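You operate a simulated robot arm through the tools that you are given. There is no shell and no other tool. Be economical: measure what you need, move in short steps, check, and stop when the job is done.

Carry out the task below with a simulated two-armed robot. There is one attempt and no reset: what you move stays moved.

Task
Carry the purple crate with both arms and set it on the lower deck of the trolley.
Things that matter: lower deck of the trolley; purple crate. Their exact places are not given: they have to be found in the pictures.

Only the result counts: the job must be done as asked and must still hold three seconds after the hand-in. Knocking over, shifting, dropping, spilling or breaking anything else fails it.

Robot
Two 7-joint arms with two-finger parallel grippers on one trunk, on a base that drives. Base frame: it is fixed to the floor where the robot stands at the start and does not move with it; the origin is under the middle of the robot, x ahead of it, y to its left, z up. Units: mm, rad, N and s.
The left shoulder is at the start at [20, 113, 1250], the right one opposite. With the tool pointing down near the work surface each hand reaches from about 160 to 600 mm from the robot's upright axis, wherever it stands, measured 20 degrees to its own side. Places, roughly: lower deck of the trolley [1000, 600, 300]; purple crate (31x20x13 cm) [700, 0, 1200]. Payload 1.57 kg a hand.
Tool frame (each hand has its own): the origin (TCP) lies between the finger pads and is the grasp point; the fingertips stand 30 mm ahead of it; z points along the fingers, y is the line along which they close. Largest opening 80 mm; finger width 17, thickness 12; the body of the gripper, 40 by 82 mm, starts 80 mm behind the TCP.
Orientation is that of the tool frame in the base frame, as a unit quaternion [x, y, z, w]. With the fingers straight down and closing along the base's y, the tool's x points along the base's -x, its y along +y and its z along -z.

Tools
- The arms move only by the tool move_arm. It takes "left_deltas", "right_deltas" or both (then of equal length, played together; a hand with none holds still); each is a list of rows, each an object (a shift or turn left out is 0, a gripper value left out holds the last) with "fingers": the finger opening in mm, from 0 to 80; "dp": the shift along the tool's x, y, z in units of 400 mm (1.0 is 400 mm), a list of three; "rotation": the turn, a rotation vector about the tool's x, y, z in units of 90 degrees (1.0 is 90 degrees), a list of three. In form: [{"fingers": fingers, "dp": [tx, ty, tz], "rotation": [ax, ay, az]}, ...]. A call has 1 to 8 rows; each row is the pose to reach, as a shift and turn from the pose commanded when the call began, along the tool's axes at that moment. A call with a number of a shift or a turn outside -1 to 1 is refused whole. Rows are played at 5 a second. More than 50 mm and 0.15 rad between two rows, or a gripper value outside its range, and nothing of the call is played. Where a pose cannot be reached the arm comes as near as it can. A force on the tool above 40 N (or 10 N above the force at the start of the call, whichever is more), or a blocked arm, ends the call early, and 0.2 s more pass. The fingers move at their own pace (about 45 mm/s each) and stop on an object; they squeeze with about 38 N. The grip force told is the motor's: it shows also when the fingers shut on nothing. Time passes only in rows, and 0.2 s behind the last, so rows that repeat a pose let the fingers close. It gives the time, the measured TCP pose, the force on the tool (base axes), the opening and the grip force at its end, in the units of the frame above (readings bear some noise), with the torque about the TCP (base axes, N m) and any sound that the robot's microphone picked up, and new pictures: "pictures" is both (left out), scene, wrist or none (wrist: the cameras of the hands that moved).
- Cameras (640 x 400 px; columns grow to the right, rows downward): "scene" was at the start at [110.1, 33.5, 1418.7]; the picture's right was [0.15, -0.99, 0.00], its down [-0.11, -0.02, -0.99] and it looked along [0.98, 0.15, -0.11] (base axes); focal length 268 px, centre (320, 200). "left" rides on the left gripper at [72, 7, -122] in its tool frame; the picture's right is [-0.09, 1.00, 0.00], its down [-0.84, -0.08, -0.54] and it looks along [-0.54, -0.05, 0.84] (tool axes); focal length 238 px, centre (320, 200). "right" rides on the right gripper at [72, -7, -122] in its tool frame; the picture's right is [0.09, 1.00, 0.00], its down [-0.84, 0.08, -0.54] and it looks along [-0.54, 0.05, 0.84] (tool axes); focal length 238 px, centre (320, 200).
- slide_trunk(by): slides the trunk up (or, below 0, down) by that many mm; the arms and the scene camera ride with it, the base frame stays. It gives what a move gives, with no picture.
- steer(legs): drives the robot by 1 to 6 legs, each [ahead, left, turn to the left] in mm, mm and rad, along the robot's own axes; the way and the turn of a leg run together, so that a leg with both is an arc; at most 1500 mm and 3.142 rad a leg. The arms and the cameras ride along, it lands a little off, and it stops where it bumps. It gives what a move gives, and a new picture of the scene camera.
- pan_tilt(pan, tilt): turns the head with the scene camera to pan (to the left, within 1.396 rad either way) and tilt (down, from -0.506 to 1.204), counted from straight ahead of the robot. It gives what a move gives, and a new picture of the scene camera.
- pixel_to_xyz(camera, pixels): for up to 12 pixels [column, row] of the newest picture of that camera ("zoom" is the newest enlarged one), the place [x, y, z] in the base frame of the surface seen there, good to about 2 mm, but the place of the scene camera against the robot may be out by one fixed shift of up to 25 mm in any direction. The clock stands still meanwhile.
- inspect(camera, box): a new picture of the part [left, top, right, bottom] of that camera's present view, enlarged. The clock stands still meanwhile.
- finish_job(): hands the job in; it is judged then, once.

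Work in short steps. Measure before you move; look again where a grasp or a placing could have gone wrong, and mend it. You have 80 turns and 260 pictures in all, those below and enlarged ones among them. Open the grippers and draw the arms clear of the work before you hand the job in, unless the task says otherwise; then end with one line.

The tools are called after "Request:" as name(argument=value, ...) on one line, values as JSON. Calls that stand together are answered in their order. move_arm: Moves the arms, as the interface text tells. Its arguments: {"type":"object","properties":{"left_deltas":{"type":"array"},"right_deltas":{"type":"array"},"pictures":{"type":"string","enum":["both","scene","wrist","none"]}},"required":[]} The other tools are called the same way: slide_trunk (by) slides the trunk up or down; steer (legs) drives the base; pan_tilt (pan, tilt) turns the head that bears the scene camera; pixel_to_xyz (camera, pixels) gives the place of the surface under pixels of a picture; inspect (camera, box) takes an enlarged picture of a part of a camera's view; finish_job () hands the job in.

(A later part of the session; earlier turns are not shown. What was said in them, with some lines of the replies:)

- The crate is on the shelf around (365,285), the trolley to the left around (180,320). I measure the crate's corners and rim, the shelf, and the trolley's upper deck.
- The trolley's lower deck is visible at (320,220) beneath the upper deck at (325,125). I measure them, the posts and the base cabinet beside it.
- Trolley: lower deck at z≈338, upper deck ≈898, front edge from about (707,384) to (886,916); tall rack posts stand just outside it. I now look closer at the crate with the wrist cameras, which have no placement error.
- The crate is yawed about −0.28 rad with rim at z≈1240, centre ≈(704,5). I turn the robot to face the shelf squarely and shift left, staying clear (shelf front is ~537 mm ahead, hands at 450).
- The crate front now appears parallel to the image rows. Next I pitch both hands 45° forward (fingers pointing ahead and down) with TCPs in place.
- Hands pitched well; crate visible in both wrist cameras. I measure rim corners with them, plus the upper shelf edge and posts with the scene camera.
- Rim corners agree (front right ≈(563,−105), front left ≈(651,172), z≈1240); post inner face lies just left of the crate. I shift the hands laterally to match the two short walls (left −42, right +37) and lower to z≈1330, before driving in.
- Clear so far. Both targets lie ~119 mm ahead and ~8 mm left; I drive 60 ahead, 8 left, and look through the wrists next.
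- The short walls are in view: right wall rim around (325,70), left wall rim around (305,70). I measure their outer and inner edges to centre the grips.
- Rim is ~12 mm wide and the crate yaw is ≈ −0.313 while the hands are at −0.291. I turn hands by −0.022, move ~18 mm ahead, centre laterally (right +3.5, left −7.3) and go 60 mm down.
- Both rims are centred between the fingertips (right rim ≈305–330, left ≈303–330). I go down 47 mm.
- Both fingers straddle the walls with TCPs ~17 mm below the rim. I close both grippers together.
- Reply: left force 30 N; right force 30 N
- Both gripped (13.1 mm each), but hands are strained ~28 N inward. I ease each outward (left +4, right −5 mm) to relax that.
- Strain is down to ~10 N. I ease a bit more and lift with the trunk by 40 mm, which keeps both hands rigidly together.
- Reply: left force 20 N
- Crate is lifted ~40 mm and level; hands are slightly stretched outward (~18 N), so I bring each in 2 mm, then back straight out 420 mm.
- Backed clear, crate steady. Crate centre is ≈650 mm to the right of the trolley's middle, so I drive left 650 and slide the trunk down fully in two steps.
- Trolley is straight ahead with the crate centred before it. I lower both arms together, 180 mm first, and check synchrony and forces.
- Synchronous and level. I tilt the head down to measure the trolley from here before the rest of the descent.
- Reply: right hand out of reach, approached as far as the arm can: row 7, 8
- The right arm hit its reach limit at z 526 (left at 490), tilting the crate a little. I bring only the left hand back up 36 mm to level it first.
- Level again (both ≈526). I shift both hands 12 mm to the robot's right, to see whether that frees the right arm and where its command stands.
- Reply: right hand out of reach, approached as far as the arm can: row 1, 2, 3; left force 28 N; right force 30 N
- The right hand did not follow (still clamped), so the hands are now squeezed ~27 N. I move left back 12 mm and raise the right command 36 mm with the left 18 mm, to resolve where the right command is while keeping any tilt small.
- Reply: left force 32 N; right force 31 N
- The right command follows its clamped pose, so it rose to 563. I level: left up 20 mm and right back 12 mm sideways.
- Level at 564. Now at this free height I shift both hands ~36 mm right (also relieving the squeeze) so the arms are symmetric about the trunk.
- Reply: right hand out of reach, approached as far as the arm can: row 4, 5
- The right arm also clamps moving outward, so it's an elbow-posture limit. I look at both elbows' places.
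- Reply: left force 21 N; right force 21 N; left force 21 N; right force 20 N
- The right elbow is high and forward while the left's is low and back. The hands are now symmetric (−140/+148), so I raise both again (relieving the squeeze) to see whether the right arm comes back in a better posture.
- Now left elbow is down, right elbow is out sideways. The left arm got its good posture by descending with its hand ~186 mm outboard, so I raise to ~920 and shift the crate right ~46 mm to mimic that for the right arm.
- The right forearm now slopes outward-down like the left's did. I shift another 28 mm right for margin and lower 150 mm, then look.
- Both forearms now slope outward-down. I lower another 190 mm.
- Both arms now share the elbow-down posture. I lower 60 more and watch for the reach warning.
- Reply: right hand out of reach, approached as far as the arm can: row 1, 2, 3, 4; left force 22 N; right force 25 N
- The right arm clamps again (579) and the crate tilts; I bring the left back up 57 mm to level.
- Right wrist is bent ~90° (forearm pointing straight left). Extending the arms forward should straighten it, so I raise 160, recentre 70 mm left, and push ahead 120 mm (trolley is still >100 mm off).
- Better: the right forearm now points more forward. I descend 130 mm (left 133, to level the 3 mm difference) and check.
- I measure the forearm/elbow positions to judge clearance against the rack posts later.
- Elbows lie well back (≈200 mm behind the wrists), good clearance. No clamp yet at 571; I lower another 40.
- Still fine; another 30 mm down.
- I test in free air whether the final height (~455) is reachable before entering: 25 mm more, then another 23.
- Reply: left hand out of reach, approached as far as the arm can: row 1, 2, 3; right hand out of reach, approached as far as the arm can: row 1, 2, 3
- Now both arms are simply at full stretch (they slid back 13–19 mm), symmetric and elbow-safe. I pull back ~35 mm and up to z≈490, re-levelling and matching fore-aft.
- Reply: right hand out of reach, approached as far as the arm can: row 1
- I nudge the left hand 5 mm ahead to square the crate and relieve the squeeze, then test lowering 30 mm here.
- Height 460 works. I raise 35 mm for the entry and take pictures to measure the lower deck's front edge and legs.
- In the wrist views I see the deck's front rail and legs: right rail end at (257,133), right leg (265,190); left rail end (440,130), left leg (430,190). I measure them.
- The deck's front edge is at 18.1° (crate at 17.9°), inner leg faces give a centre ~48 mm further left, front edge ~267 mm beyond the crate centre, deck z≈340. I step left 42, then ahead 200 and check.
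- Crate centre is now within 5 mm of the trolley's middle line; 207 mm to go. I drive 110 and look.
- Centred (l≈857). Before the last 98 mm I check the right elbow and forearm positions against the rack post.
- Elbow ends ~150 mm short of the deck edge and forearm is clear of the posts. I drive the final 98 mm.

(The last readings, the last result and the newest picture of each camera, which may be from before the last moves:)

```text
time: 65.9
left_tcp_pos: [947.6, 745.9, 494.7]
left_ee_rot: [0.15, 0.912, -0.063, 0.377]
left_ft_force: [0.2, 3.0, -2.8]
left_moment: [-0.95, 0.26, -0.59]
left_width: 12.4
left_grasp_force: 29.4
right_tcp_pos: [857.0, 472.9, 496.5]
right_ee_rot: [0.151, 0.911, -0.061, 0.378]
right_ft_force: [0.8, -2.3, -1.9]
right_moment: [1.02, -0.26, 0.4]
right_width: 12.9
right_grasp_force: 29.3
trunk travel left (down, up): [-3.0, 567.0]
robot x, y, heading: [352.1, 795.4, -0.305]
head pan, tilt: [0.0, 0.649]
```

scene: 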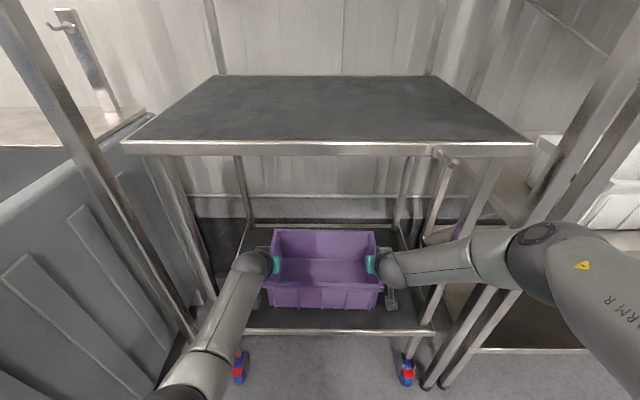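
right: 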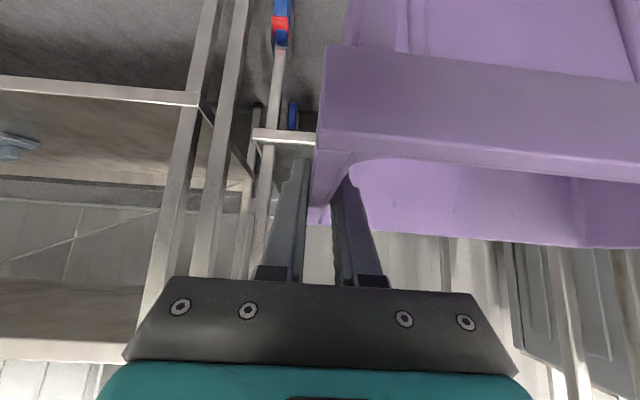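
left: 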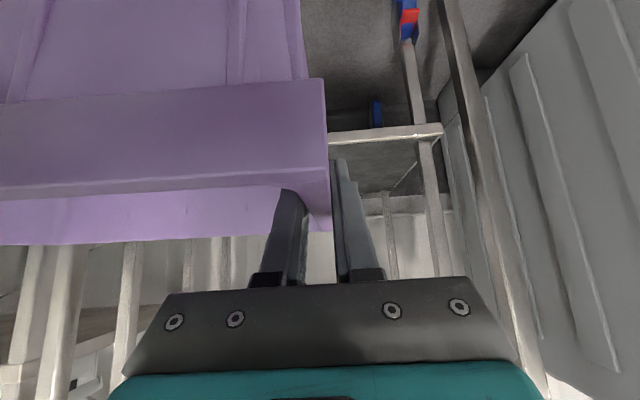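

Crate is over the lower deck, behind its front rail. I lower 40 mm, then feel for contact in small steps.

Request:
move_arm(left_deltas=[{"dp": [0.035, 0, 0.035]}, {"dp": [0.068, 0, 0.068]}, {"dp": [0.068, 0, 0.068]}], right_deltas=[{"dp": [0.035, 0, 0.035]}, {"dp": [0.07, 0, 0.07]}, {"dp": [0.07, 0, 0.07]}], pictures="none")

Request:
move_arm(left_deltas=[{"dp": [0.009, 0, 0.009]}, {"dp": [0.009, 0, 0.009]}], right_deltas=[{"dp": [0.009, 0, 0.009]}, {"dp": [0.009, 0, 0.009]}], pictures="none")

```text
time: 66.7
left_tcp_pos: [946.2, 745.3, 456.2]
left_ee_rot: [0.15, 0.912, -0.063, 0.377]
left_ft_force: [0.6, 1.6, -2.1]
left_moment: [-0.75, 0.81, -0.51]
left_width: 12.0
left_grasp_force: 28.9
right_tcp_pos: [856.7, 472.7, 457.8]
right_ee_rot: [0.151, 0.912, -0.061, 0.376]
right_ft_force: [-0.6, -1.6, -2.9]
right_moment: [0.86, -0.79, 0.57]
right_width: 12.9
right_grasp_force: 30.1
trunk travel left (down, up): [-3.0, 567.0]
robot x, y, heading: [350.4, 793.4, -0.307]
head pan, tilt: [0.0, 0.649]
```

```text
time: 67.3
left_tcp_pos: [946.1, 746.0, 450.3]
left_ee_rot: [0.15, 0.912, -0.063, 0.376]
left_ft_force: [-0.4, 1.5, -2.9]
left_moment: [-0.79, 0.64, -0.59]
left_width: 11.9
left_grasp_force: 29.3
right_tcp_pos: [857.9, 472.9, 451.4]
right_ee_rot: [0.151, 0.912, -0.061, 0.377]
right_ft_force: [-0.2, -2.0, -2.2]
right_moment: [0.91, -0.69, 0.52]
right_width: 13.0
right_grasp_force: 29.6
trunk travel left (down, up): [-3.0, 567.0]
robot x, y, heading: [349.0, 790.8, -0.304]
head pan, tilt: [0.0, 0.649]
```

No contact yet at 451 (forces still −2 to −3 N). I go down 5 mm twice more.

Request:
move_arm(left_deltas=[{"dp": [0.008, 0, 0.008]}, {"dp": [0.008, 0, 0.008]}], right_deltas=[{"dp": [0.008, 0, 0.008]}, {"dp": [0.008, 0, 0.008]}], pictures="none")

Request:
move_arm(left_deltas=[{"dp": [0.006, 0, 0.006]}, {"dp": [0.006, 0, 0.006]}], right_deltas=[{"dp": [0.007, 0, 0.007]}, {"dp": [0.007, 0, 0.007]}], pictures="wrist")

```text
time: 67.9
left_tcp_pos: [946.1, 746.4, 448.0]
left_ee_rot: [0.149, 0.911, -0.064, 0.379]
left_ft_force: [-0.7, 1.4, -2.7]
left_moment: [-1.15, -0.15, -0.55]
left_width: 11.9
left_grasp_force: 29.4
right_tcp_pos: [857.0, 472.7, 450.7]
right_ee_rot: [0.151, 0.911, -0.062, 0.379]
right_ft_force: [-16.2, 3.5, 22.5]
right_moment: [1.0, -0.27, 0.52]
right_width: 12.9
right_grasp_force: 29.7
trunk travel left (down, up): [-3.0, 567.0]
robot x, y, heading: [349.5, 793.8, -0.305]
head pan, tilt: [0.0, 0.649]
```

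```text
time: 68.5
left_tcp_pos: [946.6, 745.7, 445.0]
left_ee_rot: [0.149, 0.911, -0.064, 0.379]
left_ft_force: [-1.0, 4.9, 1.0]
left_moment: [-1.41, -0.68, -0.63]
left_width: 12.4
left_grasp_force: 29.4
right_tcp_pos: [858.2, 474.0, 447.4]
right_ee_rot: [0.15, 0.91, -0.062, 0.38]
right_ft_force: [-5.9, 4.5, 23.8]
right_moment: [0.82, -0.96, 0.41]
right_width: 12.4
right_grasp_force: 30.2
trunk travel left (down, up): [-3.0, 567.0]
robot x, y, heading: [347.1, 794.5, -0.308]
head pan, tilt: [0.0, 0.649]
```

right: 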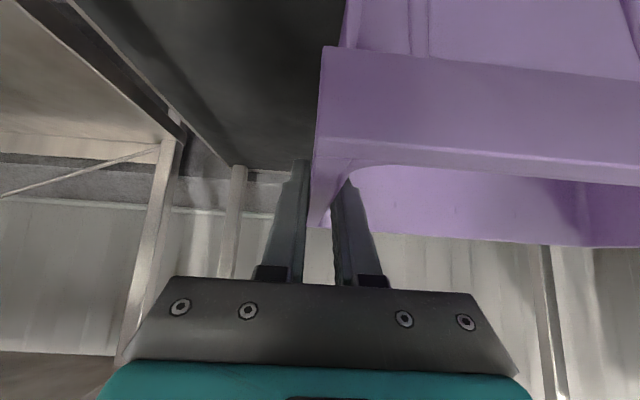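
left: 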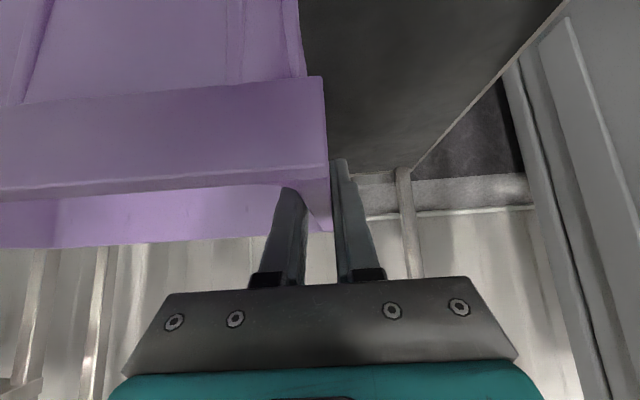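

The right side bears on the deck (+24 N); the left is only starting. I lower just the left in 3 mm.

Request:
move_arm(left_deltas=[{"dp": [0.0055, 0, 0.0055]}, {"dp": [0.0055, 0, 0.0055]}], pictures="scene")

Request:
inspect(camera="scene", box=[220, 200, 460, 350])

```text
time: 69.1
left_tcp_pos: [945.7, 747.2, 442.6]
left_ee_rot: [0.149, 0.911, -0.063, 0.379]
left_ft_force: [-13.7, 13.2, 21.4]
left_moment: [-0.92, 0.6, -0.83]
left_width: 12.9
left_grasp_force: 29.7
right_tcp_pos: [857.8, 473.1, 447.2]
right_ee_rot: [0.15, 0.911, -0.062, 0.38]
right_ft_force: [12.8, 1.9, 8.4]
right_moment: [0.7, -1.15, 0.37]
right_width: 12.3
right_grasp_force: 29.7
trunk travel left (down, up): [-3.0, 567.0]
robot x, y, heading: [350.3, 792.6, -0.307]
head pan, tilt: [0.0, 0.649]
```

scene: 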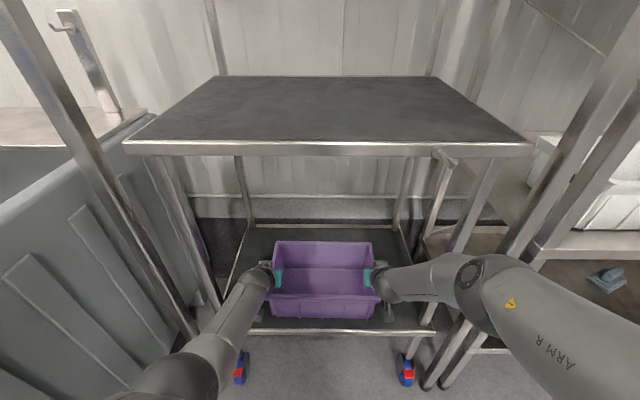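

```text
2.67 times, centred on (340, 275) of scene
```

zoom: 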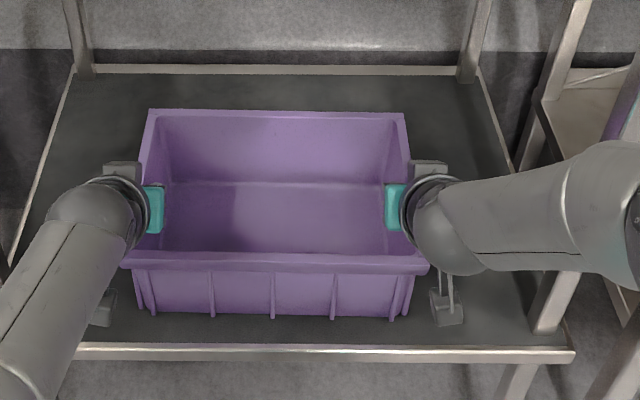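

Both sides now rest on the deck (+21/+8 N), crate well inside the deck. I open both grippers moderately.

Request:
move_arm(left_deltas=[{"fingers": 20}, {"fingers": 45}, {"fingers": 45}, {"fingers": 45}], right_deltas=[{"fingers": 20}, {"fingers": 45}, {"fingers": 45}, {"fingers": 45}])

```text
time: 70.1
left_tcp_pos: [945.8, 746.1, 439.7]
left_ee_rot: [0.15, 0.912, -0.064, 0.377]
left_ft_force: [0.1, -0.1, -0.4]
left_moment: [0.01, 0.03, 0.02]
left_width: 45.2
left_grasp_force: 0.0
right_tcp_pos: [856.7, 472.5, 443.5]
right_ee_rot: [0.151, 0.911, -0.061, 0.378]
right_ft_force: [0.7, 0.3, 0.4]
right_moment: [0.0, 0.01, 0.01]
right_width: 44.9
right_grasp_force: 0.1
trunk travel left (down, up): [-3.0, 567.0]
robot x, y, heading: [351.4, 793.2, -0.305]
head pan, tilt: [0.0, 0.649]
```

scene: 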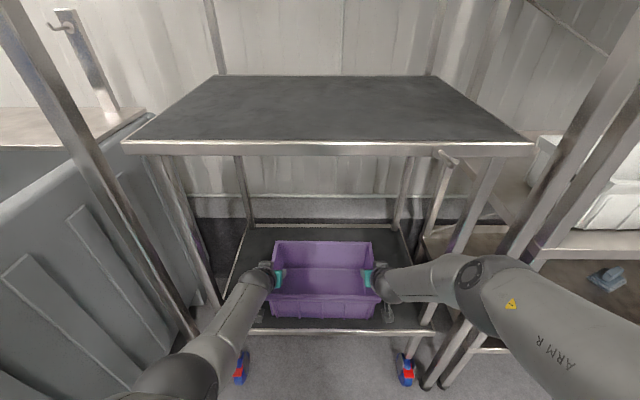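
right: 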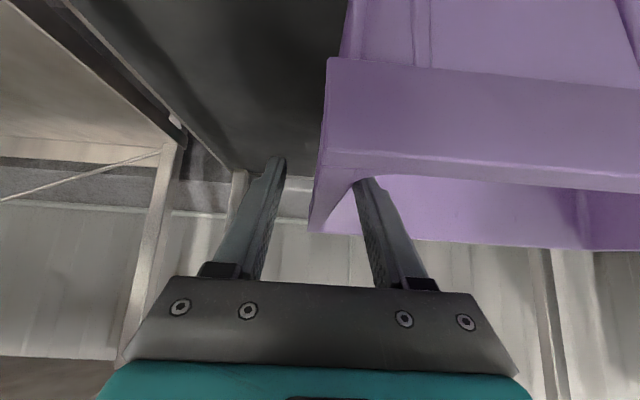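
left: 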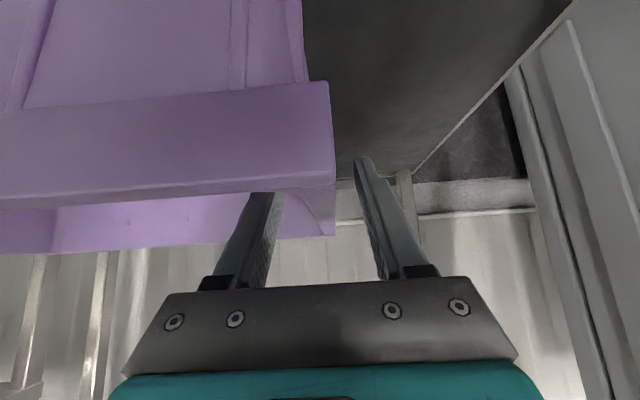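

Released; zero forces and the crate stands still. I withdraw vertically with the trunk (+95 mm, fingertips then clear the rim), which avoids any arm-posture issue.

Request:
slide_trunk(by=95)

Request:
pan_tilt(pan=0.0, tilt=0.75)

```text
time: 71.4
left_tcp_pos: [945.0, 745.5, 535.2]
left_ee_rot: [0.15, 0.912, -0.063, 0.377]
left_ft_force: [0.0, -0.7, 0.7]
left_moment: [0.04, 0.01, 0.01]
left_width: 44.8
left_grasp_force: 0.1
right_tcp_pos: [857.0, 472.9, 537.4]
right_ee_rot: [0.15, 0.911, -0.061, 0.378]
right_ft_force: [-0.3, 0.3, -0.5]
right_moment: [0.01, 0.0, 0.0]
right_width: 45.3
right_grasp_force: 0.0
trunk travel left (down, up): [-98.0, 472.0]
robot x, y, heading: [348.9, 792.5, -0.31]
head pan, tilt: [0.0, 0.649]
```

```text
time: 72.0
left_tcp_pos: [946.1, 746.3, 534.8]
left_ee_rot: [0.15, 0.912, -0.064, 0.378]
left_ft_force: [0.2, -0.2, 0.1]
left_moment: [0.0, 0.0, -0.02]
left_width: 44.9
left_grasp_force: 0.0
right_tcp_pos: [857.6, 473.7, 536.8]
right_ee_rot: [0.151, 0.912, -0.062, 0.377]
right_ft_force: [-0.9, -0.3, 0.0]
right_moment: [-0.04, 0.06, 0.0]
right_width: 44.7
right_grasp_force: 0.2
trunk travel left (down, up): [-98.0, 472.0]
robot x, y, heading: [352.0, 793.0, -0.304]
head pan, tilt: [0.0, 0.75]
```

scene: 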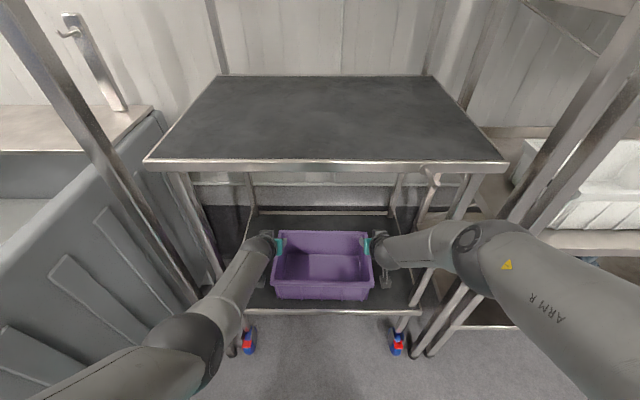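

Hands are above the rim (tips ≈514 vs rim ≈460), crate stayed. I back the robot straight out 350 mm.

Request:
steer(legs=[[-350, 0, 0]])

Request:
inspect(camera="scene", box=[200, 60, 440, 340])

```text
time: 74.3
left_tcp_pos: [615.9, 850.9, 534.3]
left_ee_rot: [0.15, 0.912, -0.063, 0.377]
left_ft_force: [0.0, -0.1, 0.5]
left_moment: [0.01, 0.0, 0.0]
left_width: 45.1
left_grasp_force: 0.1
right_tcp_pos: [526.8, 577.7, 537.7]
right_ee_rot: [0.151, 0.911, -0.061, 0.378]
right_ft_force: [0.5, -0.3, -0.2]
right_moment: [-0.02, -0.02, 0.03]
right_width: 45.2
right_grasp_force: 0.1
trunk travel left (down, up): [-98.0, 472.0]
robot x, y, heading: [19.2, 896.9, -0.308]
head pan, tilt: [0.0, 0.75]
```

scene: 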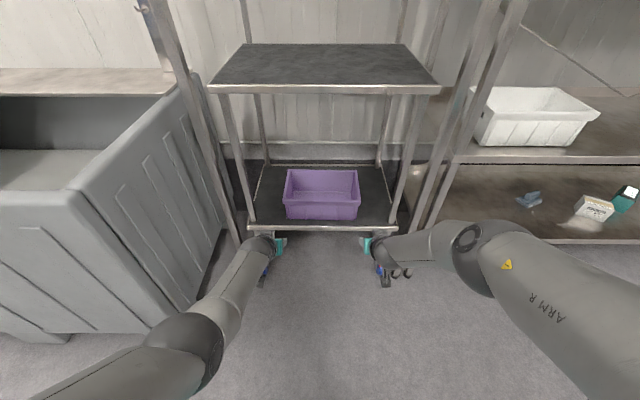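

```text
1.43 times, centred on (320, 200) of scene
```

zoom: 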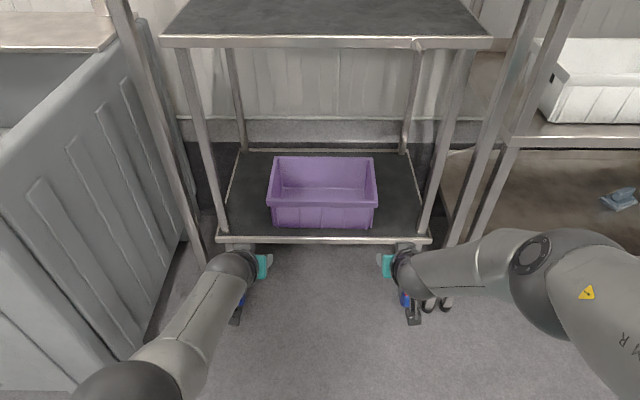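

The crate stands flat, fully on the lower deck, and the arms are clear and the grippers open. I hand in.

Request:
finish_job()

```text
The job is handed in.
```

The purple crate, carried with both arms, now stands on the lower deck of the trolley, and the job is handed in with the grippers open and the arms clear.
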